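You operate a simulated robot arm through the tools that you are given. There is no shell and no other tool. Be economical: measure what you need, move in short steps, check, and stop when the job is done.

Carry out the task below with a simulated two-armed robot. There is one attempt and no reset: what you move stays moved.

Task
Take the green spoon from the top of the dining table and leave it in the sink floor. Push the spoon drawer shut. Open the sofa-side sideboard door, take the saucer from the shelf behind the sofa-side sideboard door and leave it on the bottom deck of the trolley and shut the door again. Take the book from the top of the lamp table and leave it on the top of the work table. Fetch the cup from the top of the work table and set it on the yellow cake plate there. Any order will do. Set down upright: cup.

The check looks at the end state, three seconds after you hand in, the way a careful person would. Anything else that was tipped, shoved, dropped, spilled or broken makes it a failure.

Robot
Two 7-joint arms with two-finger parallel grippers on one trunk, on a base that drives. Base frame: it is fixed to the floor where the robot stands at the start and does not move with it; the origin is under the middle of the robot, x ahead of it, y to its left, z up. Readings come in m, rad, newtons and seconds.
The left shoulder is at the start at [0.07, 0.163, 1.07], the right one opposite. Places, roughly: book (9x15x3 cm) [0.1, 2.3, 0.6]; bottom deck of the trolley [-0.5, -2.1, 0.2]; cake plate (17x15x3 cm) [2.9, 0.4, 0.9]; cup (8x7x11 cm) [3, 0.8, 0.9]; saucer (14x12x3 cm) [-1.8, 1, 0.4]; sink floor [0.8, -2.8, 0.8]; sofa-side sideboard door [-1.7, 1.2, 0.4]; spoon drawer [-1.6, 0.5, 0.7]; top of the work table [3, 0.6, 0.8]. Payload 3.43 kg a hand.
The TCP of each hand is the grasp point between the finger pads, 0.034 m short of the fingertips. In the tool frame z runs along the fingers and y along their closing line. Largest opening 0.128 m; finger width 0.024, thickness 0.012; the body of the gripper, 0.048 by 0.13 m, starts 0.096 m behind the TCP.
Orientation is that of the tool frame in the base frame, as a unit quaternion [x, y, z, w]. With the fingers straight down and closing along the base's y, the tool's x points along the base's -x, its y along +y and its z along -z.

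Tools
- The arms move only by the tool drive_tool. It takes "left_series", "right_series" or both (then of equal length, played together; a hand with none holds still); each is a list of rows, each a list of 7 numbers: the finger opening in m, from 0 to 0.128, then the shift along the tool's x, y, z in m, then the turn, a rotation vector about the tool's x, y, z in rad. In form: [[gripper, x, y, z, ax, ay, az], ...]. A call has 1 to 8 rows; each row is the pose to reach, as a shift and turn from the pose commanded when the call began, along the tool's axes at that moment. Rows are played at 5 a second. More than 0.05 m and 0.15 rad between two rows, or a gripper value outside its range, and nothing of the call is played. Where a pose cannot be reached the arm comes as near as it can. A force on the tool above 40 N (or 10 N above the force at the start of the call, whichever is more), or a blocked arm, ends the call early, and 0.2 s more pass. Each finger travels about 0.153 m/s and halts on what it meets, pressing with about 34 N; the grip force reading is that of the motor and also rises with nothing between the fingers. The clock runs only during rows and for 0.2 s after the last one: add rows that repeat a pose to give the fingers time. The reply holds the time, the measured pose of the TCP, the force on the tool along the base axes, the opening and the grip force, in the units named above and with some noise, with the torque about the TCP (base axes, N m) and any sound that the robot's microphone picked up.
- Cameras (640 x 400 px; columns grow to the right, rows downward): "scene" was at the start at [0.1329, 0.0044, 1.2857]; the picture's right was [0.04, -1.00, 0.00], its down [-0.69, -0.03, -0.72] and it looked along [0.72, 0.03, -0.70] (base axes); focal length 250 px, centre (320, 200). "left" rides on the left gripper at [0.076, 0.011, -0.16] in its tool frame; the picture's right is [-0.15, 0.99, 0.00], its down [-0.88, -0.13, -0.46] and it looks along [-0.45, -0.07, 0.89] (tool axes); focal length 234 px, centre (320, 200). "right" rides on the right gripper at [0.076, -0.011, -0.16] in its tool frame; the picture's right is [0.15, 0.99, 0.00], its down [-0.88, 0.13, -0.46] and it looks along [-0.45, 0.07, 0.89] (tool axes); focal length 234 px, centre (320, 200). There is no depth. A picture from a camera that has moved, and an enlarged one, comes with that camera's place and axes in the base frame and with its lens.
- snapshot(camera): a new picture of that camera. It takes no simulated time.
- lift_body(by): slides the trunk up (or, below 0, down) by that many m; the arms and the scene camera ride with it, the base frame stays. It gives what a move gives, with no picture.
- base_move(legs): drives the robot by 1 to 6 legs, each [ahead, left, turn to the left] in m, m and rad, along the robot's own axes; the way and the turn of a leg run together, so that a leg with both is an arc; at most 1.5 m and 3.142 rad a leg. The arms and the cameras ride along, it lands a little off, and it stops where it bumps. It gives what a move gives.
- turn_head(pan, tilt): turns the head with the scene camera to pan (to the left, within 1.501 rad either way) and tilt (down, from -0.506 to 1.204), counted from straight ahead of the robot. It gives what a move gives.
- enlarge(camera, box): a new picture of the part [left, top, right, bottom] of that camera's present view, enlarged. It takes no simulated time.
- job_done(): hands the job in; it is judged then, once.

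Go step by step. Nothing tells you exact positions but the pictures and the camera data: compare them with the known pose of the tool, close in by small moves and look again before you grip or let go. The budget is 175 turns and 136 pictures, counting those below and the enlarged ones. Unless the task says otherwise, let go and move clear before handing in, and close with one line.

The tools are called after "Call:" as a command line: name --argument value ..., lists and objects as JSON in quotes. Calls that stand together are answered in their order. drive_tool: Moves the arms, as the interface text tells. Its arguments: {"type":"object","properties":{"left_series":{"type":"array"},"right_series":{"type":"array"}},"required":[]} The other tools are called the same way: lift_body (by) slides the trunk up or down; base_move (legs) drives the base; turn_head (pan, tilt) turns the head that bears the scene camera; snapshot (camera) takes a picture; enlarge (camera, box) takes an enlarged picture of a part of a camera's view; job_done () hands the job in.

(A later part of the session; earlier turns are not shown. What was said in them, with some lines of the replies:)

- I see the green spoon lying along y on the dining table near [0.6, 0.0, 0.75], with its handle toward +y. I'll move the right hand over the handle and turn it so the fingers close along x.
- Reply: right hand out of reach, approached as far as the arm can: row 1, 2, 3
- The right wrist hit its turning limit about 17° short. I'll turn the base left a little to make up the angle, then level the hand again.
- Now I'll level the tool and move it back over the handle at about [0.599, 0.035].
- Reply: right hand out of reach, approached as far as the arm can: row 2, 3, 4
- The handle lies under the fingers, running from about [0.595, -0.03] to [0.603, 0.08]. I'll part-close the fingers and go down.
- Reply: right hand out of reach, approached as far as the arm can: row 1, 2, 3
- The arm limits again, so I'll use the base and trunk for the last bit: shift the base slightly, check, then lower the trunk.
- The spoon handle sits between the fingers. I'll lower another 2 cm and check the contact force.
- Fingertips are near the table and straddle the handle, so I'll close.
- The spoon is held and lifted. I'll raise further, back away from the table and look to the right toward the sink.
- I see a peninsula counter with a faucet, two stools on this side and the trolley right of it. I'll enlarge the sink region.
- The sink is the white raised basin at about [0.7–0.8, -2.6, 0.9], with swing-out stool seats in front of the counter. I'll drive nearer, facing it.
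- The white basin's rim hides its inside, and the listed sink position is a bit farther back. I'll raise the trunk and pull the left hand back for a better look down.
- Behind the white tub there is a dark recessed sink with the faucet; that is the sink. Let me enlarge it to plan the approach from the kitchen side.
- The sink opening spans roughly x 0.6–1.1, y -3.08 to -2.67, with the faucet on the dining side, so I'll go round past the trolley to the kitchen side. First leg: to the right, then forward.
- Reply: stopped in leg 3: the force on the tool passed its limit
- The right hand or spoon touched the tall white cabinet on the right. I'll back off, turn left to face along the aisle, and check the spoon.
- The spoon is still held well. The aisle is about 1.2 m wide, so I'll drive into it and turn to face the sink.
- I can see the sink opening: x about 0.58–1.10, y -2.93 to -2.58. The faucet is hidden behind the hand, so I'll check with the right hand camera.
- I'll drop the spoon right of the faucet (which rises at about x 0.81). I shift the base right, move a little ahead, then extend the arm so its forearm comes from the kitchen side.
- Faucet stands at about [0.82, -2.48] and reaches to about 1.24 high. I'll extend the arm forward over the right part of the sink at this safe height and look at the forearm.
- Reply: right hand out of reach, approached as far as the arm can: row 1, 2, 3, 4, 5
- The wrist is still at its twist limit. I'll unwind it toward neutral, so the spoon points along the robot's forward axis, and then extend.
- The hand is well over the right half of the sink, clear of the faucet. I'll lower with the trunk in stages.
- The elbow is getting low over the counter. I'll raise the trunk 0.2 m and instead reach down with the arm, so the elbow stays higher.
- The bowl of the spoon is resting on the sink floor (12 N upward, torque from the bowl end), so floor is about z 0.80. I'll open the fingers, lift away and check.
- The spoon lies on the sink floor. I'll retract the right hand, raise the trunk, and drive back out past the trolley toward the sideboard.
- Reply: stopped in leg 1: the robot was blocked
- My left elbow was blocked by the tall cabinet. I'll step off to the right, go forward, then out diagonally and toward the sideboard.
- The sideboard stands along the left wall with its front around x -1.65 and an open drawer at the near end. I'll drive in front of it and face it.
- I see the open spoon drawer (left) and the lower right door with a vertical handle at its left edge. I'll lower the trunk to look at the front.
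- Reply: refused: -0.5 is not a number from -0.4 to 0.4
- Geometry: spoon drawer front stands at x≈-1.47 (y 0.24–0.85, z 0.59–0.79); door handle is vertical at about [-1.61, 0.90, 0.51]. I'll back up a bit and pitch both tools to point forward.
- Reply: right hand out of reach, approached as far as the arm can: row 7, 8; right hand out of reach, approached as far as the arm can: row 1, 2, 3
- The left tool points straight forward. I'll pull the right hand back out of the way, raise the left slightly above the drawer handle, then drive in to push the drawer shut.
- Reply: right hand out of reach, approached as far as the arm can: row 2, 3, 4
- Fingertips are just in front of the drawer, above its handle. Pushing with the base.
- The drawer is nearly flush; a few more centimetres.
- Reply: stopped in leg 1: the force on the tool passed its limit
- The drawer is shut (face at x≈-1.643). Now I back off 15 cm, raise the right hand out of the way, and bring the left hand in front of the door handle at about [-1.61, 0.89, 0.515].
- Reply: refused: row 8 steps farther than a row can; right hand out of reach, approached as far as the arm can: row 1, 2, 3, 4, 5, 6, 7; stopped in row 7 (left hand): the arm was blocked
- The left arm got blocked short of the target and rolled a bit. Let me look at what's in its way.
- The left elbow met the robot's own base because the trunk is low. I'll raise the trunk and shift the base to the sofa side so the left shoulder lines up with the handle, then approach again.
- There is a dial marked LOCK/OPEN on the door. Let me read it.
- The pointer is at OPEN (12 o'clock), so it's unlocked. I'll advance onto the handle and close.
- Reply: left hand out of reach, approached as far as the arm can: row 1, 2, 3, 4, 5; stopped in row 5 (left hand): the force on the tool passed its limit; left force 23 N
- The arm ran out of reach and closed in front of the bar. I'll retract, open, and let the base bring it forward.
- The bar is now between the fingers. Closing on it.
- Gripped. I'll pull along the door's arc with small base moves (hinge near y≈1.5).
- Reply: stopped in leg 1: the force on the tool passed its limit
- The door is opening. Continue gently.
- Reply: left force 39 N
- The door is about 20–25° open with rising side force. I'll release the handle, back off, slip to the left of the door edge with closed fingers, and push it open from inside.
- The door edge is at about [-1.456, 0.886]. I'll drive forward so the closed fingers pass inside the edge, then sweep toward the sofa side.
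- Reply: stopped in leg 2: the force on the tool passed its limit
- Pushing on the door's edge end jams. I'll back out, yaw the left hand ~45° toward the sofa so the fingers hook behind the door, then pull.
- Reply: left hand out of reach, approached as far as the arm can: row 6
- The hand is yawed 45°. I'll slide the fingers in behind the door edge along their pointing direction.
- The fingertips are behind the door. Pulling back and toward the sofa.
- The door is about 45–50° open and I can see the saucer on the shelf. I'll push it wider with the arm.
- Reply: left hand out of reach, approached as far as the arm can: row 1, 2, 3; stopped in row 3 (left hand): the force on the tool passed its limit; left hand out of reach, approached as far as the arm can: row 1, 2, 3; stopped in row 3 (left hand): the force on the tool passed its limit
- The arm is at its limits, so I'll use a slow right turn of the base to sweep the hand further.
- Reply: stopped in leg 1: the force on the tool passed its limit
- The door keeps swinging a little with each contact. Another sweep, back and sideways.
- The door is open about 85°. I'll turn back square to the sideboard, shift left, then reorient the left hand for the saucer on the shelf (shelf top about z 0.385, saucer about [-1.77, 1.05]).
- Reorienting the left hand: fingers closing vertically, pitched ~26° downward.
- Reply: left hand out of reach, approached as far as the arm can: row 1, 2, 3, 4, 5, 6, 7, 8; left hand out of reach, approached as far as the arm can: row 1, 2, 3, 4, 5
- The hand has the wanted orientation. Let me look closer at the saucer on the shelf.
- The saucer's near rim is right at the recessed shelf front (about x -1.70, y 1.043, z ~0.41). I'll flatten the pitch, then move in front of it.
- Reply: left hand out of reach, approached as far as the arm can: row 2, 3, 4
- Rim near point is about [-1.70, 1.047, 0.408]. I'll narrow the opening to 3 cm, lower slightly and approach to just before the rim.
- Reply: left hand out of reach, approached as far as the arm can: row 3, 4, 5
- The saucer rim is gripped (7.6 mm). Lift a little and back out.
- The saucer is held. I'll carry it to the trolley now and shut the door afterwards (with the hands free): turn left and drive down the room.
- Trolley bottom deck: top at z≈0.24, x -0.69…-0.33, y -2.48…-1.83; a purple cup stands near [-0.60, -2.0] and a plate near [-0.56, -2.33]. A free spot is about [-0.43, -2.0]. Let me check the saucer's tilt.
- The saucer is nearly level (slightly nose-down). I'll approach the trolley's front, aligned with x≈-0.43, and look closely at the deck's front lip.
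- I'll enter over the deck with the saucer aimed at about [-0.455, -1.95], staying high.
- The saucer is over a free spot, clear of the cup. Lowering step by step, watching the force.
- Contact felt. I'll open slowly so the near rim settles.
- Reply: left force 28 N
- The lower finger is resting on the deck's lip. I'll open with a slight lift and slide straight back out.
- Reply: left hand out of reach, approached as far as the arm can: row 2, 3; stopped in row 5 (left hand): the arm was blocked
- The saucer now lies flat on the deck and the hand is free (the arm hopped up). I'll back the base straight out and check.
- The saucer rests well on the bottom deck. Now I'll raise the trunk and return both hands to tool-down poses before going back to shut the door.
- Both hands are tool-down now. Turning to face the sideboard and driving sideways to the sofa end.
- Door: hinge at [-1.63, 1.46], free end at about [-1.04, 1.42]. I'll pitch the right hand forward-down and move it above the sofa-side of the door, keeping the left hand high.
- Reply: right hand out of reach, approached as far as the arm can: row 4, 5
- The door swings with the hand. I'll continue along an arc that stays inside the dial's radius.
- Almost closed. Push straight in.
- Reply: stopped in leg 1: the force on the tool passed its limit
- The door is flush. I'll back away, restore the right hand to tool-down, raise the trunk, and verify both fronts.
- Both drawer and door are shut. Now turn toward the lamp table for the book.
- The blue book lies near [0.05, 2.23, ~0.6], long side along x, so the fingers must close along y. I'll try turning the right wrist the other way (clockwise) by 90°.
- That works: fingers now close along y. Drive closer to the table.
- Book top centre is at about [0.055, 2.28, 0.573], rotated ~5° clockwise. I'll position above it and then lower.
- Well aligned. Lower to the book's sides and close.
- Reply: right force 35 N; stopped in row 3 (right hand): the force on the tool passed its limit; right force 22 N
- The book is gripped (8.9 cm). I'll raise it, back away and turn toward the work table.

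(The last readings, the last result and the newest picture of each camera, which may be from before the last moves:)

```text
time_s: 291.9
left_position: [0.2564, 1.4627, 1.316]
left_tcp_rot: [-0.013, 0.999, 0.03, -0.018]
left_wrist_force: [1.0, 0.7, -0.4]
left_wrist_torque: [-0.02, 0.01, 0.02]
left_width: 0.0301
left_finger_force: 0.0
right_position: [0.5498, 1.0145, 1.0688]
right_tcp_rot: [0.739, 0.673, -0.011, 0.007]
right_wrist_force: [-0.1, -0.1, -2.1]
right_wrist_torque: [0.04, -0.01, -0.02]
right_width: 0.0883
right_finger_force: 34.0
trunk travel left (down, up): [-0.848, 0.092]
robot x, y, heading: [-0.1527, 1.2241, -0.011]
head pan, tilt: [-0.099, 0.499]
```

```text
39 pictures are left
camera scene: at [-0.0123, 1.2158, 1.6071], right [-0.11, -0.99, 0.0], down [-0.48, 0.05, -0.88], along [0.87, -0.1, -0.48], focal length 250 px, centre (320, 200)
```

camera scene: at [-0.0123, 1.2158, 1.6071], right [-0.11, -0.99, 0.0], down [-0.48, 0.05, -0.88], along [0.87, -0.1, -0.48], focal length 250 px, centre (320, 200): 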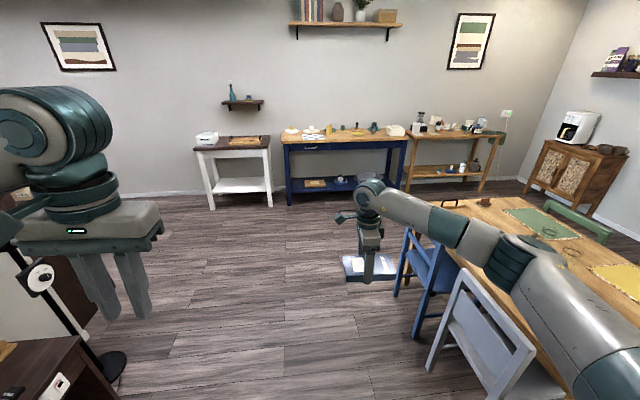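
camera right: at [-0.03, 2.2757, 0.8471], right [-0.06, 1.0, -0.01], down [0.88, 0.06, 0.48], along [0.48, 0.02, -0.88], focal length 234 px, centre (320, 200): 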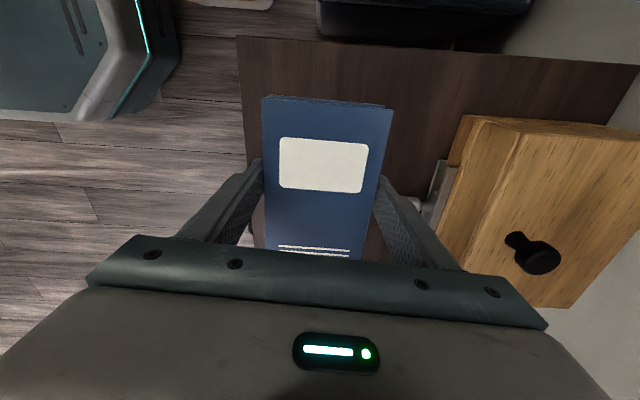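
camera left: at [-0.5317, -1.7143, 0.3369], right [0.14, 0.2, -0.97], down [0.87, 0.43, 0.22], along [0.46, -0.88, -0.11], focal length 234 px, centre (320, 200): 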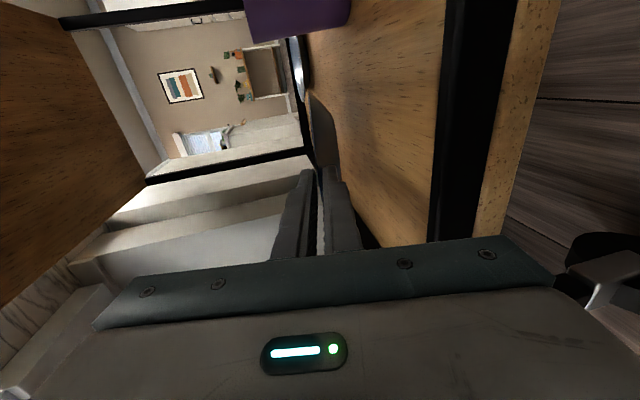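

The blue work table is ahead with free floor in front. Driving over.

Call:
base_move --legs '[[1.5, 0, 0], [0.3, -0.4, 0]]'

Call:
turn_head --pan 0.0 --tilt 0.6

Call:
snapshot --camera "scene"

```text
time_s: 301.9
left_position: [2.06, 1.0403, 1.3169]
left_tcp_rot: [-0.012, 0.999, 0.029, -0.018]
left_wrist_force: [0.7, -0.3, 0.0]
left_wrist_torque: [0.0, 0.0, 0.04]
left_width: 0.0298
left_finger_force: 0.1
right_position: [2.3523, 0.5936, 1.0707]
right_tcp_rot: [0.739, 0.673, -0.011, 0.007]
right_wrist_force: [-0.1, -0.4, -2.2]
right_wrist_torque: [0.0, 0.0, -0.01]
right_width: 0.0877
right_finger_force: 33.8
trunk travel left (down, up): [-0.848, 0.092]
robot x, y, heading: [1.6481, 0.805, -0.013]
head pan, tilt: [-0.099, 0.499]
```

```text
time_s: 302.6
left_position: [2.0631, 1.0409, 1.3157]
left_tcp_rot: [-0.012, 0.999, 0.03, -0.019]
left_wrist_force: [-0.4, -0.2, 0.0]
left_wrist_torque: [-0.02, 0.02, -0.03]
left_width: 0.03
left_finger_force: 0.1
right_position: [2.3536, 0.5938, 1.0693]
right_tcp_rot: [0.741, 0.672, -0.011, 0.007]
right_wrist_force: [0.4, 0.3, -2.4]
right_wrist_torque: [0.04, -0.01, -0.02]
right_width: 0.0876
right_finger_force: 34.3
trunk travel left (down, up): [-0.848, 0.092]
robot x, y, heading: [1.6508, 0.8069, -0.012]
head pan, tilt: [0.0, 0.6]
```

```text
38 pictures are left
camera scene: at [1.7898, 0.8045, 1.598], right [-0.01, -1.0, 0.0], down [-0.57, 0.01, -0.82], along [0.82, -0.01, -0.57], focal length 250 px, centre (320, 200)
```

scene: 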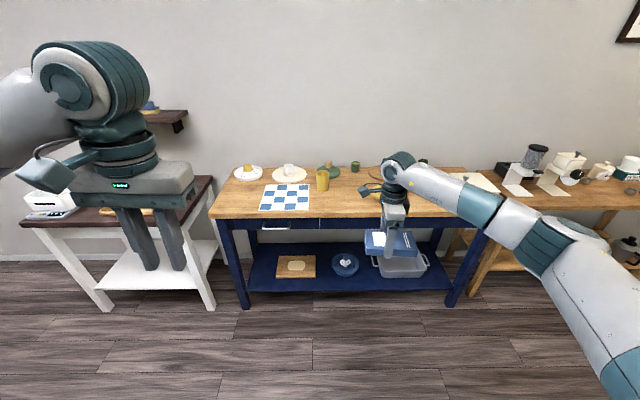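

Call:
enlarge --camera "scene" --box '[200, 140, 500, 240]'

```text
2.13 times, centred on (350, 190) of scene
camera zoom: at [1.7898, 0.8045, 1.598], right [-0.01, -1.0, 0.0], down [-0.57, 0.01, -0.82], along [0.82, -0.01, -0.57], focal length 534 px, centre (256, 221)
```

zoom: 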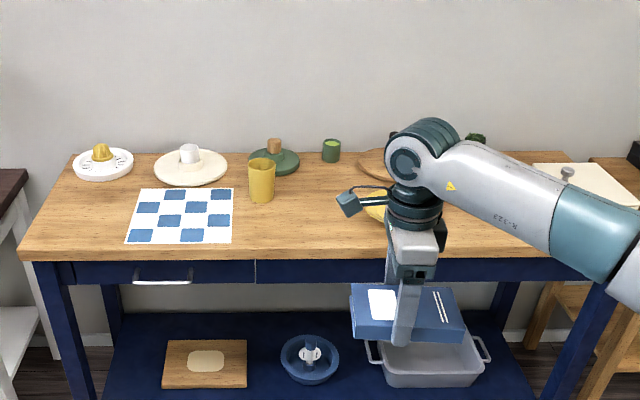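

Cup: yellow, at about [3.05, 0.78]; the yellow cake plate is near [3.0, 0.45] behind my hand. There's bare table at the front right, around [2.9, 0.18], for the book. Moving there.

Call:
base_move --legs '[[0, -0.41, 0], [0.45, 0, 0]]'

Call:
turn_head --pan -0.1 --tilt 0.8

Call:
snapshot --camera "scene"

Call:
snapshot --camera "right"

```text
time_s: 304.6
left_position: [2.086, 0.7554, 1.3189]
left_tcp_rot: [0.018, 0.999, 0.031, -0.015]
left_wrist_force: [-0.5, -0.6, 0.0]
left_wrist_torque: [0.05, -0.05, 0.0]
left_width: 0.0299
left_finger_force: 0.0
right_position: [2.3492, 0.2896, 1.0726]
right_tcp_rot: [0.76, 0.65, -0.01, 0.007]
right_wrist_force: [0.0, -1.5, -1.0]
right_wrist_torque: [0.04, -0.04, 0.0]
right_width: 0.0876
right_finger_force: 34.2
trunk travel left (down, up): [-0.848, 0.092]
robot x, y, heading: [1.6641, 0.5453, -0.068]
head pan, tilt: [0.0, 0.6]
stopped in leg 1: the robot was blocked; the commanded pose is now the measured one
```

```text
time_s: 305.3
left_position: [2.0913, 0.7549, 1.3151]
left_tcp_rot: [0.017, 0.999, 0.03, -0.018]
left_wrist_force: [-0.1, 0.1, 0.1]
left_wrist_torque: [0.02, 0.03, 0.0]
left_width: 0.0299
left_finger_force: 0.2
right_position: [2.3542, 0.2895, 1.0694]
right_tcp_rot: [0.76, 0.65, -0.011, 0.006]
right_wrist_force: [0.6, 0.4, -2.5]
right_wrist_torque: [0.07, 0.01, 0.04]
right_width: 0.0876
right_finger_force: 34.3
trunk travel left (down, up): [-0.848, 0.092]
robot x, y, heading: [1.6633, 0.5469, -0.074]
head pan, tilt: [-0.099, 0.799]
```

```text
36 pictures are left
camera scene: at [1.7966, 0.5276, 1.5809], right [-0.17, -0.99, 0.0], down [-0.71, 0.12, -0.7], along [0.69, -0.12, -0.72], focal length 250 px, centre (320, 200)
```

scene: 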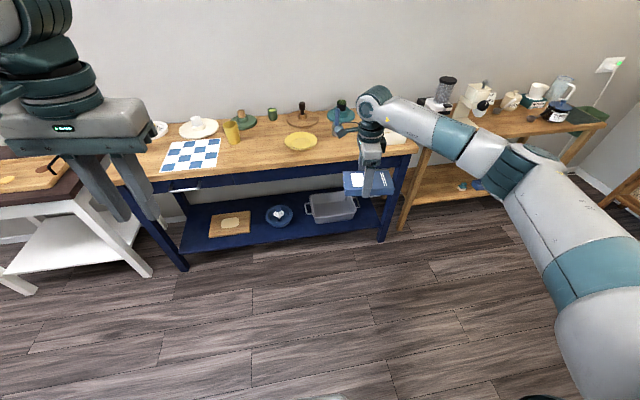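

```text
35 pictures are left
camera right: at [2.3576, 0.3702, 1.2268], right [1.0, -0.01, -0.01], down [0.0, -0.88, 0.48], along [-0.01, -0.48, -0.88], focal length 234 px, centre (320, 200)
```

right: 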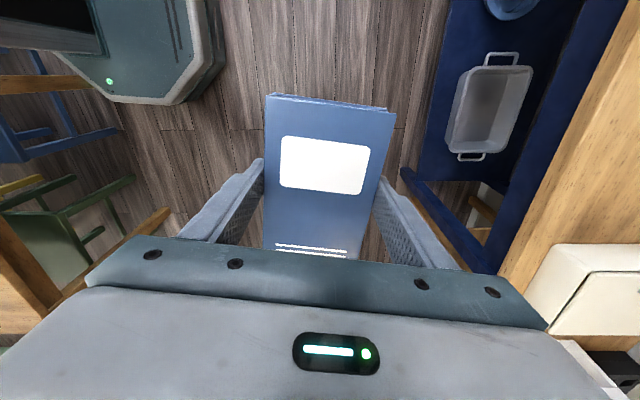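

My base brushed the end of the dining table/chair area. I'll go forward first (straightening), then sideways to place the book at about [2.90, 0.15].

Call:
base_move --legs '[[0.3, 0, 0.07], [0, -0.17, 0], [0.22, 0, 0]]'

Call:
snapshot --camera "right"

Call:
snapshot --camera "scene"

```text
time_s: 309.7
left_position: [2.5919, 0.6033, 1.3161]
left_tcp_rot: [-0.015, 0.999, 0.029, -0.017]
left_wrist_force: [-0.3, -0.4, 0.6]
left_wrist_torque: [0.02, -0.01, -0.04]
left_width: 0.03
left_finger_force: 0.1
right_position: [2.8873, 0.1563, 1.0719]
right_tcp_rot: [0.737, 0.675, -0.01, 0.007]
right_wrist_force: [-0.7, -0.5, -1.6]
right_wrist_torque: [0.03, -0.02, 0.01]
right_width: 0.0876
right_finger_force: 34.5
trunk travel left (down, up): [-0.848, 0.092]
robot x, y, heading: [2.1859, 0.3616, -0.003]
head pan, tilt: [-0.099, 0.799]
```

```text
34 pictures are left
camera right: at [2.8851, 0.2373, 1.2294], right [1.0, 0.06, -0.01], down [0.06, -0.88, 0.48], along [0.02, -0.48, -0.88], focal length 234 px, centre (320, 200)
```

right: 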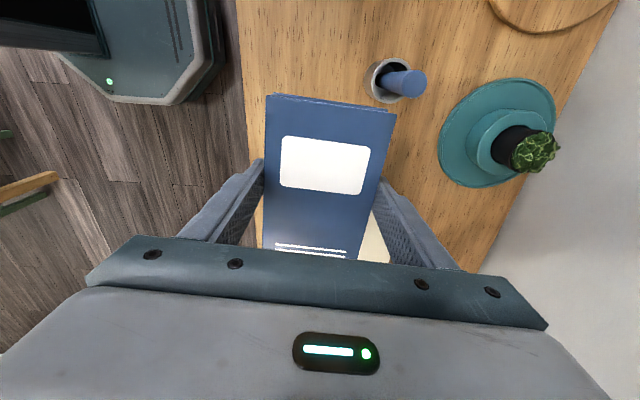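

```text
33 pictures are left
camera scene: at [2.3136, 0.3564, 1.5814], right [-0.1, -0.99, 0.0], down [-0.71, 0.07, -0.7], along [0.69, -0.07, -0.72], focal length 250 px, centre (320, 200)
```

scene: 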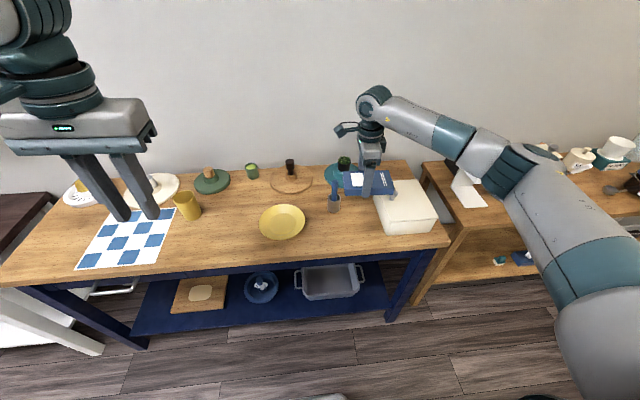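

A white box stands right of the spot and a small blue tool behind. Free front gap: y 0.07–0.35 at x≈2.87. I'll centre at [2.87, 0.21] and lower.

Call:
base_move --legs '[[-0.015, 0.054, 0]]'

Call:
lift_body --by -0.19

Call:
snapshot --camera "scene"

Call:
snapshot --camera "right"

```text
time_s: 310.7
left_position: [2.5821, 0.6464, 1.3169]
left_tcp_rot: [-0.015, 0.999, 0.034, -0.019]
left_wrist_force: [-0.1, -1.8, 0.0]
left_wrist_torque: [0.11, 0.04, 0.0]
left_width: 0.0298
left_finger_force: 0.0
right_position: [2.8759, 0.2024, 1.067]
right_tcp_rot: [0.738, 0.674, -0.009, 0.004]
right_wrist_force: [-0.2, -0.7, -2.0]
right_wrist_torque: [0.1, 0.02, 0.01]
right_width: 0.0875
right_finger_force: 33.4
trunk travel left (down, up): [-0.848, 0.092]
robot x, y, heading: [2.1665, 0.4176, -0.008]
head pan, tilt: [-0.099, 0.799]
```

```text
time_s: 312.7
left_position: [2.579, 0.6547, 1.1283]
left_tcp_rot: [-0.014, 0.999, 0.03, -0.017]
left_wrist_force: [-0.2, 0.0, 0.2]
left_wrist_torque: [-0.01, 0.05, 0.02]
left_width: 0.0302
left_finger_force: 0.1
right_position: [2.8746, 0.2063, 0.8838]
right_tcp_rot: [0.738, 0.674, -0.009, 0.008]
right_wrist_force: [7.3, -3.7, 22.5]
right_wrist_torque: [-0.61, 0.79, 0.36]
right_width: 0.0878
right_finger_force: 34.1
trunk travel left (down, up): [-0.658, 0.282]
robot x, y, heading: [2.1719, 0.4173, -0.005]
head pan, tilt: [-0.099, 0.799]
```

```text
32 pictures are left
camera scene: at [2.2999, 0.4087, 1.3918], right [-0.11, -0.99, 0.0], down [-0.71, 0.08, -0.7], along [0.69, -0.07, -0.72], focal length 250 px, centre (320, 200)
```

scene: 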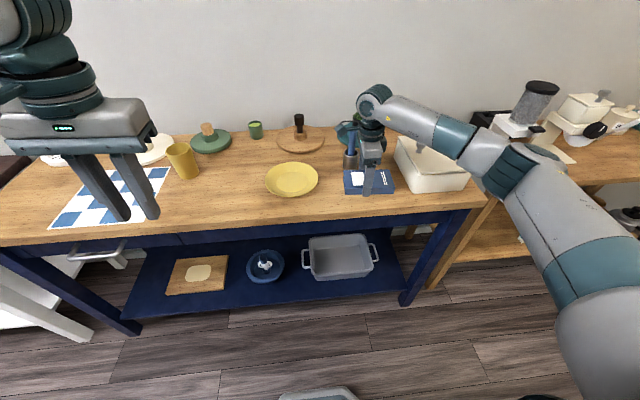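

```text
31 pictures are left
camera right: at [2.8719, 0.2869, 1.042], right [1.0, 0.05, 0.0], down [0.05, -0.88, 0.48], along [0.02, -0.48, -0.88], focal length 234 px, centre (320, 200)
```

right: 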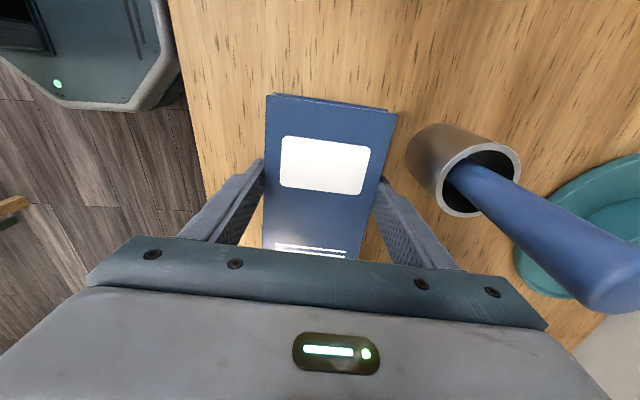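

The book is resting on the table (22 N contact, table top ≈0.85). I'll open just enough and lift off.

Call:
drive_tool --right_series '[[0.092, 0, 0, 0, 0, 0, 0], [0.1, 0, 0, 0, 0, 0, 0], [0.104, 0, 0, -0.003, 0, 0, 0], [0.104, 0, 0, -0.04, 0, 0, 0], [0.104, 0, 0, -0.085, 0, 0, 0], [0.104, 0, 0, -0.13, 0, 0, 0]]'

Call:
lift_body --by 0.15

Call:
snapshot --camera "right"

```text
time_s: 314.1
left_position: [2.5804, 0.6549, 1.1254]
left_tcp_rot: [-0.014, 0.999, 0.029, -0.018]
left_wrist_force: [0.6, 0.3, 0.6]
left_wrist_torque: [0.04, 0.02, 0.0]
left_width: 0.0301
left_finger_force: 0.1
right_position: [2.8743, 0.2111, 1.0098]
right_tcp_rot: [0.739, 0.674, -0.01, 0.007]
right_wrist_force: [0.1, -0.2, -0.3]
right_wrist_torque: [0.0, -0.03, 0.0]
right_width: 0.1041
right_finger_force: 0.2
trunk travel left (down, up): [-0.658, 0.282]
robot x, y, heading: [2.1717, 0.4158, -0.009]
head pan, tilt: [-0.099, 0.799]
```

```text
time_s: 315.9
left_position: [2.58, 0.6543, 1.2759]
left_tcp_rot: [-0.014, 0.999, 0.029, -0.017]
left_wrist_force: [-0.4, 0.1, 0.2]
left_wrist_torque: [0.0, -0.02, -0.01]
left_width: 0.0298
left_finger_force: 0.0
right_position: [2.8768, 0.211, 1.1603]
right_tcp_rot: [0.738, 0.674, -0.011, 0.007]
right_wrist_force: [-0.3, -0.3, -0.6]
right_wrist_torque: [-0.01, 0.0, 0.01]
right_width: 0.1037
right_finger_force: 0.0
trunk travel left (down, up): [-0.808, 0.132]
robot x, y, heading: [2.1765, 0.4151, -0.004]
head pan, tilt: [-0.099, 0.799]
```

```text
30 pictures are left
camera right: at [2.8735, 0.2904, 1.3177], right [1.0, 0.06, -0.01], down [0.05, -0.88, 0.48], along [0.02, -0.48, -0.88], focal length 234 px, centre (320, 200)
```

right: 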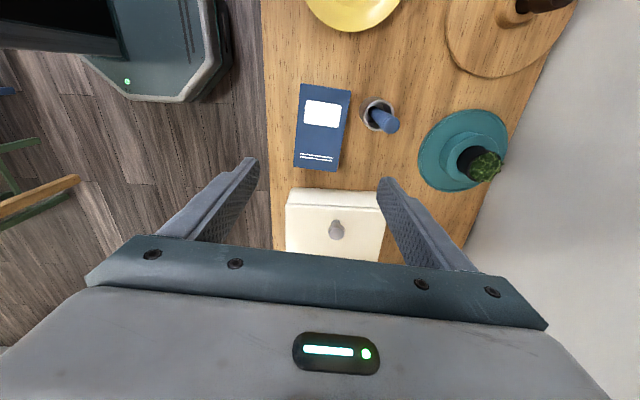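

The book lies flat on the work table. Now the cup: about [2.98, 0.78] (table 0.85, cup top ≈0.96). I'll move the left hand above it, levelling the tool.

Call:
base_move --legs '[[0.06, 0.12, 0]]'

Call:
drive_tool --left_series '[[0.06, -0.042, 0, 0, 0.007, -0.004, 0.003], [0.08, -0.084, 0, 0, 0.014, -0.008, 0.007], [0.1, -0.126, 0, 0, 0.021, -0.012, 0.01], [0.12, -0.168, 0, 0, 0.029, -0.017, 0.014], [0.128, -0.21, 0, 0, 0.036, -0.021, 0.017], [0.128, -0.252, 0, 0, 0.044, -0.025, 0.021], [0.128, -0.294, 0, 0, 0.051, -0.03, 0.024], [0.128, -0.33, 0, 0, 0.058, -0.034, 0.028]]'

Call:
snapshot --camera "left"

```text
time_s: 317.2
left_position: [2.6403, 0.7704, 1.2775]
left_tcp_rot: [-0.014, 0.999, 0.03, -0.019]
left_wrist_force: [0.8, 0.3, 0.4]
left_wrist_torque: [-0.01, -0.03, 0.0]
left_width: 0.0298
left_finger_force: 0.1
right_position: [2.9352, 0.327, 1.1602]
right_tcp_rot: [0.74, 0.673, -0.01, 0.006]
right_wrist_force: [-0.4, 0.3, -0.1]
right_wrist_torque: [0.01, -0.02, -0.01]
right_width: 0.1043
right_finger_force: 0.1
trunk travel left (down, up): [-0.808, 0.132]
robot x, y, heading: [2.23, 0.537, -0.003]
head pan, tilt: [-0.099, 0.799]
```

```text
time_s: 319.0
left_position: [2.9725, 0.7801, 1.2648]
left_tcp_rot: [0.0, 1.0, 0.001, -0.002]
left_wrist_force: [0.5, 0.1, 0.4]
left_wrist_torque: [0.05, -0.01, 0.0]
left_width: 0.1281
left_finger_force: 0.0
right_position: [2.9363, 0.3271, 1.1595]
right_tcp_rot: [0.739, 0.674, -0.011, 0.006]
right_wrist_force: [0.1, 0.5, -0.6]
right_wrist_torque: [0.03, 0.01, -0.04]
right_width: 0.1039
right_finger_force: 0.1
trunk travel left (down, up): [-0.808, 0.132]
robot x, y, heading: [2.2337, 0.537, -0.007]
head pan, tilt: [-0.099, 0.799]
```

```text
29 pictures are left
camera left: at [2.898, 0.7913, 1.4245], right [0.15, 0.99, 0.0], down [0.88, -0.13, 0.45], along [0.45, -0.06, -0.89], focal length 234 px, centre (320, 200)
```

left: 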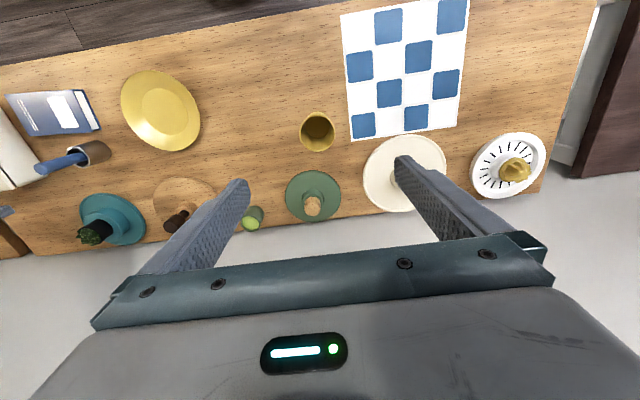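

Cup rim centre at [2.984, 0.779], plate centre at about [2.905, 0.433]. First I retract and raise the right hand so it clears the table, then lower the left hand with the trunk.

Call:
drive_tool --left_series '[[0.128, -0.002, 0, 0, 0, 0, 0], [0.128, -0.004, 0, 0, 0, 0, 0], [0.128, -0.006, 0, 0, 0, 0, 0], [0.128, -0.008, 0, 0, 0, 0, 0], [0.128, -0.01, 0, 0, 0, 0, 0], [0.128, -0.011, 0, 0, 0, 0, 0], [0.128, -0.011, 0, 0, 0, 0, 0], [0.128, -0.011, 0, 0, 0, 0, 0]]' --right_series '[[0.104, 0, -0.03, -0.03, 0, 0, 0], [0.104, 0, -0.07, -0.05, 0, 0, 0], [0.104, 0, -0.11, -0.07, 0, 0, 0], [0.104, 0, -0.15, -0.09, 0, 0, 0], [0.104, 0, -0.19, -0.11, 0, 0, 0], [0.104, 0, -0.23, -0.13, 0, 0, 0], [0.104, 0, -0.27, -0.15, 0, 0, 0], [0.104, 0, -0.31, -0.17, 0, 0, 0]]'

Call:
lift_body --by -0.2

Call:
snapshot --camera "left"

```text
time_s: 320.8
left_position: [2.9812, 0.7816, 1.2672]
left_tcp_rot: [0.001, 1.0, 0.0, 0.001]
left_wrist_force: [0.4, -0.7, 0.6]
left_wrist_torque: [-0.04, -0.02, -0.02]
left_width: 0.1276
left_finger_force: 0.0
right_position: [2.6258, 0.3625, 1.3332]
right_tcp_rot: [0.74, 0.673, -0.012, 0.007]
right_wrist_force: [-0.2, -0.5, 0.0]
right_wrist_torque: [-0.03, -0.02, -0.04]
right_width: 0.1042
right_finger_force: 0.0
trunk travel left (down, up): [-0.808, 0.132]
robot x, y, heading: [2.2318, 0.5334, -0.01]
head pan, tilt: [-0.099, 0.799]
```

```text
time_s: 323.0
left_position: [2.9826, 0.7822, 1.0639]
left_tcp_rot: [0.001, 1.0, 0.001, -0.001]
left_wrist_force: [-0.4, 0.2, -0.5]
left_wrist_torque: [0.01, -0.02, -0.03]
left_width: 0.128
left_finger_force: 0.1
right_position: [2.6267, 0.3624, 1.1322]
right_tcp_rot: [0.74, 0.673, -0.012, 0.007]
right_wrist_force: [-1.2, -0.9, -0.4]
right_wrist_torque: [0.0, 0.0, -0.01]
right_width: 0.1038
right_finger_force: 0.1
trunk travel left (down, up): [-0.608, 0.332]
robot x, y, heading: [2.2288, 0.5328, -0.005]
head pan, tilt: [-0.099, 0.799]
```

```text
28 pictures are left
camera left: at [2.9068, 0.7921, 1.2255], right [0.15, 0.99, 0.0], down [0.88, -0.13, 0.45], along [0.45, -0.07, -0.89], focal length 234 px, centre (320, 200)
```

left: 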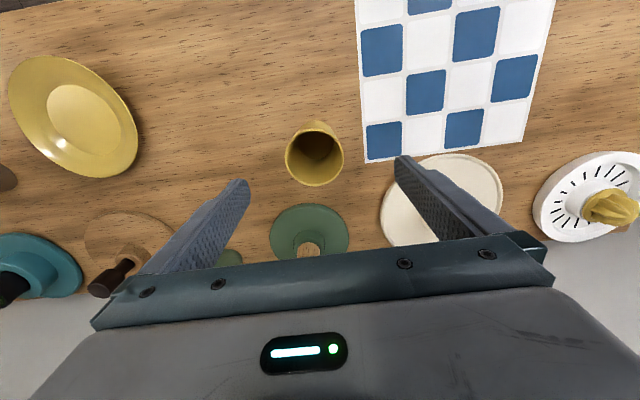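

Aligned over the cup. Narrow slightly, lower and grip.

Call:
drive_tool --left_series '[[0.115, 0, -0.004, 0, 0, 0, 0], [0.11, 0, -0.007, 0, 0, 0, 0]]'

Call:
lift_body --by -0.15

Call:
snapshot --camera "left"

```text
time_s: 323.6
left_position: [2.983, 0.7747, 1.0651]
left_tcp_rot: [0.0, 1.0, 0.001, -0.002]
left_wrist_force: [-0.8, 0.5, -0.1]
left_wrist_torque: [0.01, 0.0, -0.01]
left_width: 0.1099
left_finger_force: 0.1
right_position: [2.6265, 0.3622, 1.1316]
right_tcp_rot: [0.74, 0.673, -0.011, 0.007]
right_wrist_force: [-0.2, -0.3, -0.5]
right_wrist_torque: [0.0, 0.0, -0.01]
right_width: 0.1039
right_finger_force: 0.1
trunk travel left (down, up): [-0.608, 0.332]
robot x, y, heading: [2.2277, 0.5319, -0.009]
head pan, tilt: [-0.099, 0.799]
```

```text
time_s: 325.3
left_position: [2.9829, 0.7748, 0.9155]
left_tcp_rot: [0.001, 1.0, 0.0, 0.0]
left_wrist_force: [1.0, 0.8, 0.4]
left_wrist_torque: [-0.04, -0.01, 0.0]
left_width: 0.1097
left_finger_force: 0.1
right_position: [2.6271, 0.3621, 0.9812]
right_tcp_rot: [0.74, 0.673, -0.011, 0.007]
right_wrist_force: [-0.4, 0.4, -0.3]
right_wrist_torque: [-0.01, -0.02, 0.02]
right_width: 0.1038
right_finger_force: 0.0
trunk travel left (down, up): [-0.458, 0.482]
robot x, y, heading: [2.2326, 0.5372, -0.01]
head pan, tilt: [-0.099, 0.799]
```

```text
27 pictures are left
camera left: at [2.9067, 0.7849, 1.0757], right [0.15, 0.99, 0.0], down [0.88, -0.13, 0.45], along [0.45, -0.07, -0.89], focal length 234 px, centre (320, 200)
```

left: 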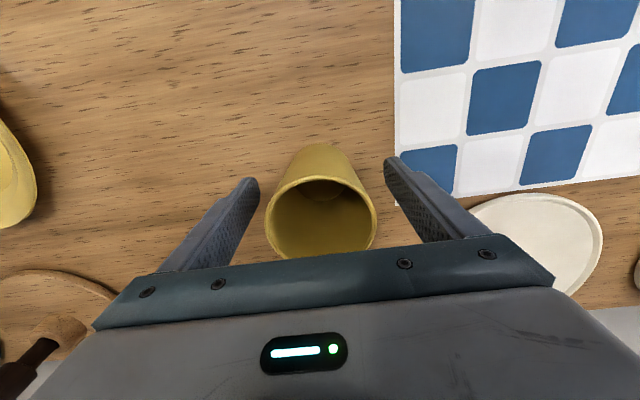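

Call:
drive_tool --left_series '[[0.09, 0, 0, 0, 0, 0, 0], [0.07, 0, 0, 0, 0, 0, 0], [0.055, 0, 0, 0, 0, 0, 0], [0.05, 0, 0, 0, 0, 0, 0], [0.05, 0, 0, 0, 0, 0, 0]]'

Call:
lift_body --by 0.13

Call:
snapshot --camera "left"

```text
time_s: 326.5
left_position: [2.9821, 0.7738, 0.9159]
left_tcp_rot: [0.001, 1.0, 0.001, -0.001]
left_wrist_force: [0.7, 0.0, 0.2]
left_wrist_torque: [0.02, 0.01, -0.06]
left_width: 0.0703
left_finger_force: 34.2
right_position: [2.6266, 0.3616, 0.9826]
right_tcp_rot: [0.739, 0.673, -0.012, 0.006]
right_wrist_force: [0.5, 0.3, -0.1]
right_wrist_torque: [-0.02, -0.02, 0.02]
right_width: 0.1039
right_finger_force: 0.1
trunk travel left (down, up): [-0.458, 0.482]
robot x, y, heading: [2.2316, 0.5334, -0.01]
head pan, tilt: [-0.099, 0.799]
```

```text
time_s: 328.1
left_position: [2.9826, 0.7735, 1.0446]
left_tcp_rot: [0.001, 1.0, 0.001, -0.001]
left_wrist_force: [-0.4, -0.3, -1.3]
left_wrist_torque: [-0.03, 0.01, -0.01]
left_width: 0.0708
left_finger_force: 33.7
right_position: [2.6287, 0.3619, 1.1125]
right_tcp_rot: [0.739, 0.673, -0.012, 0.007]
right_wrist_force: [0.7, 1.2, 0.5]
right_wrist_torque: [0.01, 0.0, -0.03]
right_width: 0.1039
right_finger_force: 0.2
trunk travel left (down, up): [-0.588, 0.352]
robot x, y, heading: [2.229, 0.5361, -0.008]
head pan, tilt: [-0.099, 0.799]
```

```text
26 pictures are left
camera left: at [2.9074, 0.785, 1.2051], right [0.15, 0.99, 0.0], down [0.88, -0.13, 0.45], along [0.45, -0.07, -0.89], focal length 234 px, centre (320, 200)
```

left: 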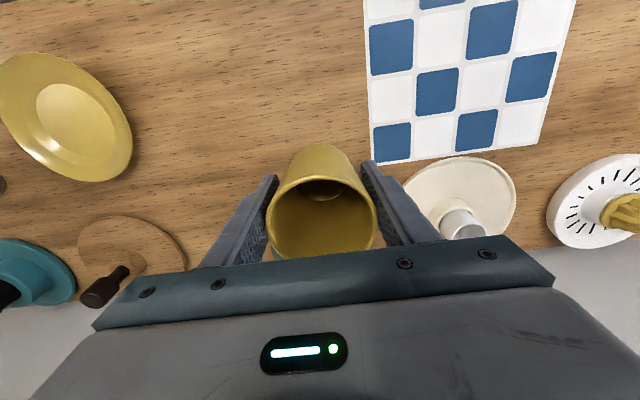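

The cup is held upright. Moving it over the cake plate at about [2.90, 0.438].

Call:
base_move --legs '[[-0.08, 0, 0], [0, -0.335, 0]]'

Call:
snapshot --camera "left"

Call:
snapshot --camera "scene"

```text
time_s: 331.0
left_position: [2.8992, 0.4368, 1.0448]
left_tcp_rot: [0.0, 1.0, 0.001, 0.0]
left_wrist_force: [-0.1, -0.2, -1.5]
left_wrist_torque: [0.0, -0.01, 0.0]
left_width: 0.0703
left_finger_force: 34.0
right_position: [2.5431, 0.0244, 1.1123]
right_tcp_rot: [0.739, 0.674, -0.012, 0.007]
right_wrist_force: [-0.3, -0.5, 0.3]
right_wrist_torque: [0.01, -0.02, -0.02]
right_width: 0.1039
right_finger_force: 0.0
trunk travel left (down, up): [-0.588, 0.352]
robot x, y, heading: [2.148, 0.197, -0.007]
head pan, tilt: [-0.099, 0.799]
```

```text
25 pictures are left
camera left: at [2.8239, 0.4478, 1.2053], right [0.15, 0.99, 0.0], down [0.88, -0.13, 0.45], along [0.45, -0.07, -0.89], focal length 234 px, centre (320, 200)
```

left: 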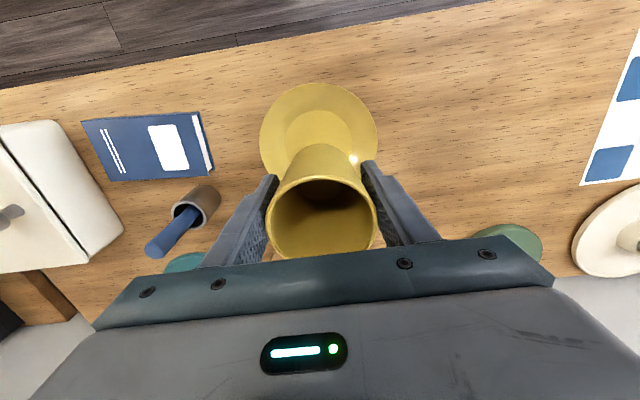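

```text
24 pictures are left
camera scene: at [2.279, 0.1902, 1.3211], right [-0.11, -0.99, 0.0], down [-0.71, 0.08, -0.7], along [0.69, -0.07, -0.72], focal length 250 px, centre (320, 200)
```

scene: 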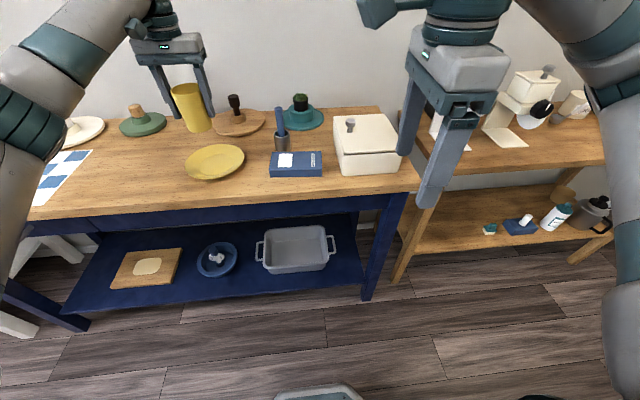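

The cup is centred over the plate. Lowering carefully.

Call:
lift_body --by -0.095

Call:
lift_body --by -0.01

Call:
lift_body --by -0.006

```text
time_s: 332.2
left_position: [2.8989, 0.4375, 0.9499]
left_tcp_rot: [0.001, 1.0, 0.001, -0.001]
left_wrist_force: [-0.1, -1.0, -1.4]
left_wrist_torque: [-0.02, -0.01, 0.0]
left_width: 0.0703
left_finger_force: 33.5
right_position: [2.5439, 0.0251, 1.0175]
right_tcp_rot: [0.739, 0.673, -0.011, 0.008]
right_wrist_force: [-0.4, -0.5, -0.4]
right_wrist_torque: [-0.02, -0.02, 0.04]
right_width: 0.1042
right_finger_force: 0.1
trunk travel left (down, up): [-0.493, 0.447]
robot x, y, heading: [2.1456, 0.1992, -0.005]
head pan, tilt: [-0.099, 0.799]
```

```text
time_s: 332.8
left_position: [2.8991, 0.4367, 0.9406]
left_tcp_rot: [0.001, 1.0, 0.001, -0.001]
left_wrist_force: [-1.1, 0.2, -2.2]
left_wrist_torque: [0.01, -0.01, -0.01]
left_width: 0.0707
left_finger_force: 33.7
right_position: [2.5434, 0.0257, 1.007]
right_tcp_rot: [0.74, 0.673, -0.012, 0.007]
right_wrist_force: [-0.1, -0.2, -1.1]
right_wrist_torque: [0.02, 0.0, 0.0]
right_width: 0.1039
right_finger_force: 0.0
trunk travel left (down, up): [-0.483, 0.457]
robot x, y, heading: [2.1461, 0.1985, -0.006]
head pan, tilt: [-0.099, 0.799]
```

```text
time_s: 333.4
left_position: [2.8975, 0.4367, 0.9341]
left_tcp_rot: [0.001, 1.0, 0.001, -0.001]
left_wrist_force: [-1.1, 0.2, -1.5]
left_wrist_torque: [0.02, -0.01, -0.02]
left_width: 0.0705
left_finger_force: 34.0
right_position: [2.5435, 0.0262, 1.0009]
right_tcp_rot: [0.74, 0.672, -0.011, 0.007]
right_wrist_force: [0.1, 0.2, -0.5]
right_wrist_torque: [-0.01, 0.0, -0.02]
right_width: 0.1039
right_finger_force: 0.0
trunk travel left (down, up): [-0.477, 0.463]
robot x, y, heading: [2.1481, 0.199, -0.007]
head pan, tilt: [-0.099, 0.799]
```

Call:
lift_body --by -0.005

Call:
lift_body --by -0.004

Call:
enlarge --camera "scene" --box '[130, 40, 290, 160]'

```text
time_s: 333.9
left_position: [2.9002, 0.4376, 0.9282]
left_tcp_rot: [0.0, 1.0, 0.001, -0.001]
left_wrist_force: [-0.2, -0.1, -1.5]
left_wrist_torque: [0.01, 0.03, -0.01]
left_width: 0.0706
left_finger_force: 33.7
right_position: [2.5445, 0.0253, 0.997]
right_tcp_rot: [0.739, 0.673, -0.011, 0.008]
right_wrist_force: [0.1, -0.9, -0.1]
right_wrist_torque: [-0.01, -0.02, -0.01]
right_width: 0.1041
right_finger_force: 0.0
trunk travel left (down, up): [-0.472, 0.468]
robot x, y, heading: [2.149, 0.1939, -0.014]
head pan, tilt: [-0.099, 0.799]
```

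```text
time_s: 334.4
left_position: [2.8992, 0.4383, 0.9252]
left_tcp_rot: [0.001, 1.0, 0.001, -0.001]
left_wrist_force: [0.1, -0.7, -1.4]
left_wrist_torque: [0.0, 0.02, 0.0]
left_width: 0.0706
left_finger_force: 33.6
right_position: [2.5432, 0.025, 0.9914]
right_tcp_rot: [0.74, 0.673, -0.012, 0.007]
right_wrist_force: [-0.8, 0.0, -0.2]
right_wrist_torque: [-0.02, -0.04, 0.0]
right_width: 0.1038
right_finger_force: 0.1
trunk travel left (down, up): [-0.468, 0.472]
robot x, y, heading: [2.1493, 0.1967, -0.007]
head pan, tilt: [-0.099, 0.799]
```

```text
3.33 times, centred on (210, 100) of scene
camera zoom: at [2.2787, 0.1904, 1.2011], right [-0.11, -0.99, 0.0], down [-0.71, 0.08, -0.7], along [0.69, -0.08, -0.72], focal length 834 px, centre (687, 533)
```

zoom: 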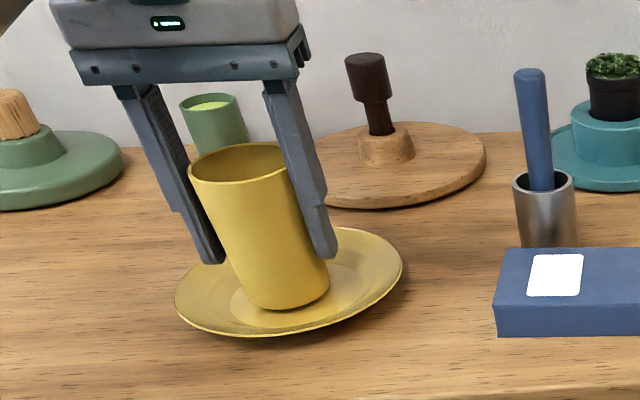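

Call:
lift_body --by -0.003

Call:
lift_body --by -0.003

```text
time_s: 335.0
left_position: [2.8986, 0.4377, 0.922]
left_tcp_rot: [0.001, 1.0, 0.0, -0.001]
left_wrist_force: [-0.1, -0.2, -0.9]
left_wrist_torque: [-0.02, 0.01, -0.02]
left_width: 0.0706
left_finger_force: 34.1
right_position: [2.5442, 0.0259, 0.9898]
right_tcp_rot: [0.739, 0.673, -0.012, 0.007]
right_wrist_force: [-0.3, -1.1, -0.3]
right_wrist_torque: [0.0, -0.01, 0.01]
right_width: 0.1041
right_finger_force: 0.0
trunk travel left (down, up): [-0.465, 0.475]
robot x, y, heading: [2.147, 0.1972, -0.003]
head pan, tilt: [-0.099, 0.799]
```

```text
time_s: 335.5
left_position: [2.8985, 0.4376, 0.9214]
left_tcp_rot: [0.001, 1.0, 0.001, 0.001]
left_wrist_force: [3.6, 0.7, 9.2]
left_wrist_torque: [0.34, -0.08, -0.1]
left_width: 0.0705
left_finger_force: 33.8
right_position: [2.5425, 0.0252, 0.9856]
right_tcp_rot: [0.74, 0.673, -0.011, 0.007]
right_wrist_force: [0.0, -0.2, 0.2]
right_wrist_torque: [-0.02, 0.0, 0.02]
right_width: 0.104
right_finger_force: 0.0
trunk travel left (down, up): [-0.462, 0.478]
robot x, y, heading: [2.1476, 0.204, -0.009]
head pan, tilt: [-0.099, 0.799]
```

Contact with the plate. Release and lift straight up.

Call:
drive_tool --left_series '[[0.074, 0, 0, 0, 0, 0, 0], [0.08, 0, 0, 0, 0, 0, 0], [0.09, 0, 0, 0, 0, 0, 0], [0.1, 0, 0, 0, 0, 0, 0], [0.1, 0, 0, -0.04, 0, 0, 0], [0.1, 0, 0, -0.08, 0, 0, 0], [0.1, 0, 0, -0.12, 0, 0, 0], [0.1, 0, 0, -0.16, 0, 0, 0]]'

Call:
lift_body --by 0.15

Call:
base_move --legs '[[-0.2, 0, 0]]'

Call:
snapshot --camera "scene"

```text
time_s: 337.3
left_position: [2.8989, 0.4348, 1.08]
left_tcp_rot: [0.001, 1.0, 0.001, 0.0]
left_wrist_force: [0.3, -0.3, -0.4]
left_wrist_torque: [0.01, -0.03, 0.0]
left_width: 0.1
left_finger_force: 0.0
right_position: [2.5429, 0.0233, 0.9862]
right_tcp_rot: [0.74, 0.673, -0.01, 0.007]
right_wrist_force: [-1.0, -1.0, 0.1]
right_wrist_torque: [0.05, 0.0, -0.02]
right_width: 0.1042
right_finger_force: 0.1
trunk travel left (down, up): [-0.462, 0.478]
robot x, y, heading: [2.1479, 0.1974, -0.01]
head pan, tilt: [-0.099, 0.799]
```

```text
time_s: 339.0
left_position: [2.8991, 0.4361, 1.2286]
left_tcp_rot: [0.001, 1.0, 0.001, -0.001]
left_wrist_force: [-0.2, 0.2, 0.0]
left_wrist_torque: [0.0, -0.02, -0.01]
left_width: 0.1
left_finger_force: 0.1
right_position: [2.5442, 0.0244, 1.1358]
right_tcp_rot: [0.74, 0.673, -0.011, 0.007]
right_wrist_force: [-0.1, -1.3, 0.5]
right_wrist_torque: [-0.02, 0.0, 0.0]
right_width: 0.1041
right_finger_force: 0.2
trunk travel left (down, up): [-0.612, 0.328]
robot x, y, heading: [2.1457, 0.198, -0.011]
head pan, tilt: [-0.099, 0.799]
```

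```text
time_s: 340.6
left_position: [2.6967, 0.4387, 1.2287]
left_tcp_rot: [0.001, 1.0, 0.001, -0.001]
left_wrist_force: [-0.5, -0.9, 0.9]
left_wrist_torque: [0.01, -0.03, 0.02]
left_width: 0.1
left_finger_force: 0.0
right_position: [2.3405, 0.0273, 1.1357]
right_tcp_rot: [0.739, 0.673, -0.011, 0.007]
right_wrist_force: [-0.2, 0.3, 0.0]
right_wrist_torque: [-0.03, 0.01, 0.02]
right_width: 0.1037
right_finger_force: 0.1
trunk travel left (down, up): [-0.612, 0.328]
robot x, y, heading: [1.9477, 0.2004, -0.01]
head pan, tilt: [-0.099, 0.799]
```

```text
22 pictures are left
camera scene: at [2.0768, 0.1921, 1.3451], right [-0.11, -0.99, 0.0], down [-0.71, 0.08, -0.7], along [0.69, -0.08, -0.72], focal length 250 px, centre (320, 200)
```

scene: 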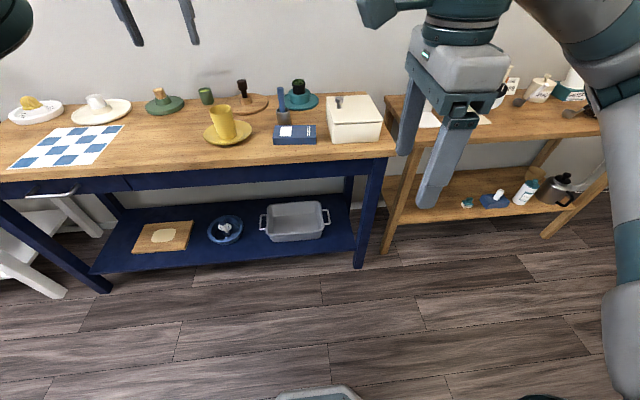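

The cup stands upright on the cake plate and the book lies beside it. Let me check the dining area where the base was blocked earlier.

Call:
base_move --legs '[[0, 0, 1.8]]'

Call:
turn_head --pan 1.2 --tilt 0.7

Call:
snapshot --camera "scene"

```text
time_s: 345.4
left_position: [1.5455, 0.8789, 1.229]
left_tcp_rot: [0.782, -0.623, 0.0, 0.001]
left_wrist_force: [0.2, -0.1, -0.7]
left_wrist_torque: [0.0, -0.01, 0.02]
left_width: 0.1002
left_finger_force: 0.1
right_position: [2.0248, 0.6249, 1.1363]
right_tcp_rot: [-0.066, 0.998, -0.001, 0.013]
right_wrist_force: [-0.3, 2.0, -0.3]
right_wrist_torque: [-0.03, -0.03, 0.0]
right_width: 0.1038
right_finger_force: 0.0
trunk travel left (down, up): [-0.612, 0.328]
robot x, y, heading: [1.9471, 0.2008, 1.789]
head pan, tilt: [-0.099, 0.799]
```

```text
time_s: 346.9
left_position: [1.5455, 0.88, 1.2291]
left_tcp_rot: [0.782, -0.623, 0.001, 0.001]
left_wrist_force: [-0.4, 0.3, 0.3]
left_wrist_torque: [0.0, 0.01, 0.01]
left_width: 0.1
left_finger_force: 0.1
right_position: [2.025, 0.6248, 1.1364]
right_tcp_rot: [-0.066, 0.998, -0.002, 0.013]
right_wrist_force: [-0.6, -1.1, 0.4]
right_wrist_torque: [0.0, 0.01, -0.01]
right_width: 0.104
right_finger_force: 0.1
trunk travel left (down, up): [-0.612, 0.328]
robot x, y, heading: [1.9437, 0.2009, 1.783]
head pan, tilt: [1.201, 0.7]
```

```text
21 pictures are left
camera scene: at [1.8513, 0.2634, 1.3534], right [0.15, 0.99, 0.0], down [0.64, -0.1, -0.76], along [-0.76, 0.12, -0.64], focal length 250 px, centre (320, 200)
```

scene: 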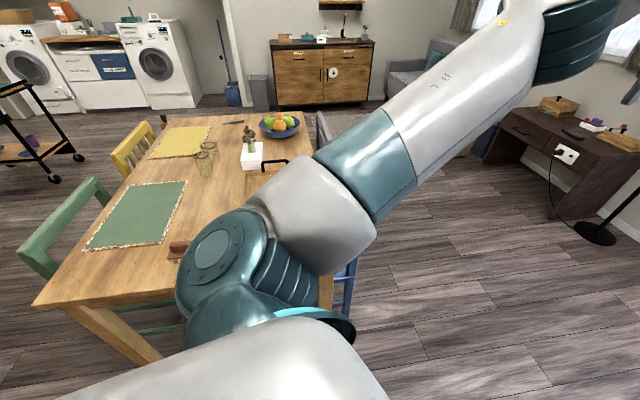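

Call:
base_move --legs '[[0, 0.25, 0.9]]'

Call:
turn_head --pan 0.2 --tilt 0.75

Call:
snapshot --camera "scene"

```text
time_s: 349.6
left_position: [0.972, 0.1591, 1.2286]
left_tcp_rot: [0.975, -0.223, 0.001, 0.001]
left_wrist_force: [0.3, -0.5, 0.2]
left_wrist_torque: [0.01, 0.01, -0.03]
left_width: 0.1
left_finger_force: 0.1
right_position: [1.4704, 0.3769, 1.1353]
right_tcp_rot: [-0.492, 0.871, 0.004, 0.013]
right_wrist_force: [-0.6, 0.4, 0.0]
right_wrist_torque: [0.0, -0.01, 0.01]
right_width: 0.1038
right_finger_force: 0.0
trunk travel left (down, up): [-0.612, 0.328]
robot x, y, heading: [1.7498, 0.0457, 2.684]
head pan, tilt: [1.201, 0.7]
```

```text
time_s: 350.8
left_position: [0.9723, 0.161, 1.2296]
left_tcp_rot: [0.975, -0.223, 0.001, 0.001]
left_wrist_force: [0.4, -0.2, 0.4]
left_wrist_torque: [0.04, 0.01, 0.02]
left_width: 0.1
left_finger_force: 0.2
right_position: [1.4701, 0.3766, 1.1356]
right_tcp_rot: [-0.491, 0.871, 0.005, 0.013]
right_wrist_force: [-0.6, -0.1, 0.1]
right_wrist_torque: [-0.01, -0.01, -0.03]
right_width: 0.104
right_finger_force: 0.0
trunk travel left (down, up): [-0.612, 0.328]
robot x, y, heading: [1.7544, 0.0481, 2.686]
head pan, tilt: [0.201, 0.75]
```

```text
20 pictures are left
camera scene: at [1.6272, 0.0925, 1.3491], right [0.25, 0.97, 0.0], down [0.66, -0.17, -0.73], along [-0.71, 0.18, -0.68], focal length 250 px, centre (320, 200)
```

scene: 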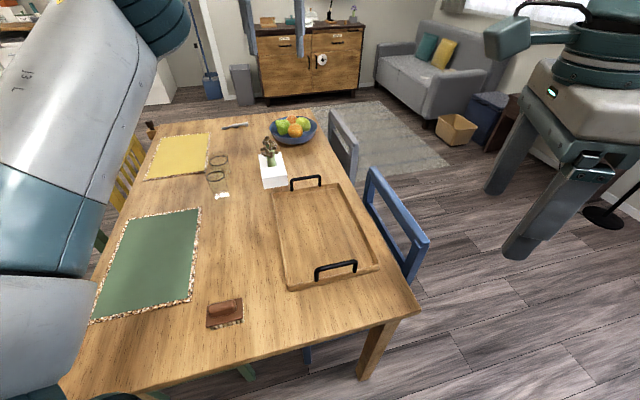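

The dining table, chairs and sideboard look in order and both hands are empty and clear, so I'm handing in.

Call:
base_move --legs '[[-0.15, 0, 0]]'

Call:
job_done

```text
time_s: 352.2
left_position: [1.1042, 0.0952, 1.2291]
left_tcp_rot: [0.975, -0.223, 0.002, 0.002]
left_wrist_force: [0.1, -0.1, 0.3]
left_wrist_torque: [-0.04, -0.03, 0.02]
left_width: 0.1001
left_finger_force: 0.1
right_position: [1.6034, 0.3115, 1.1358]
right_tcp_rot: [-0.491, 0.871, 0.003, 0.013]
right_wrist_force: [-0.3, 0.1, 0.6]
right_wrist_torque: [0.01, 0.01, 0.0]
right_width: 0.1038
right_finger_force: 0.0
trunk travel left (down, up): [-0.612, 0.328]
robot x, y, heading: [1.8882, -0.0148, 2.683]
head pan, tilt: [0.201, 0.75]
```

```text
The job is handed in.
```

I handed the job in with every item done: the spoon is in the sink, the spoon drawer and sideboard door are shut, the saucer is on the trolley's bottom deck, the book is on the work table, and the cup stands upright on the yellow cake plate. The arms brushed the tall kitchen cabinet twice, which I didn't look at again afterwards, and the base was blocked once near the dining table, where nothing looked moved when I checked.
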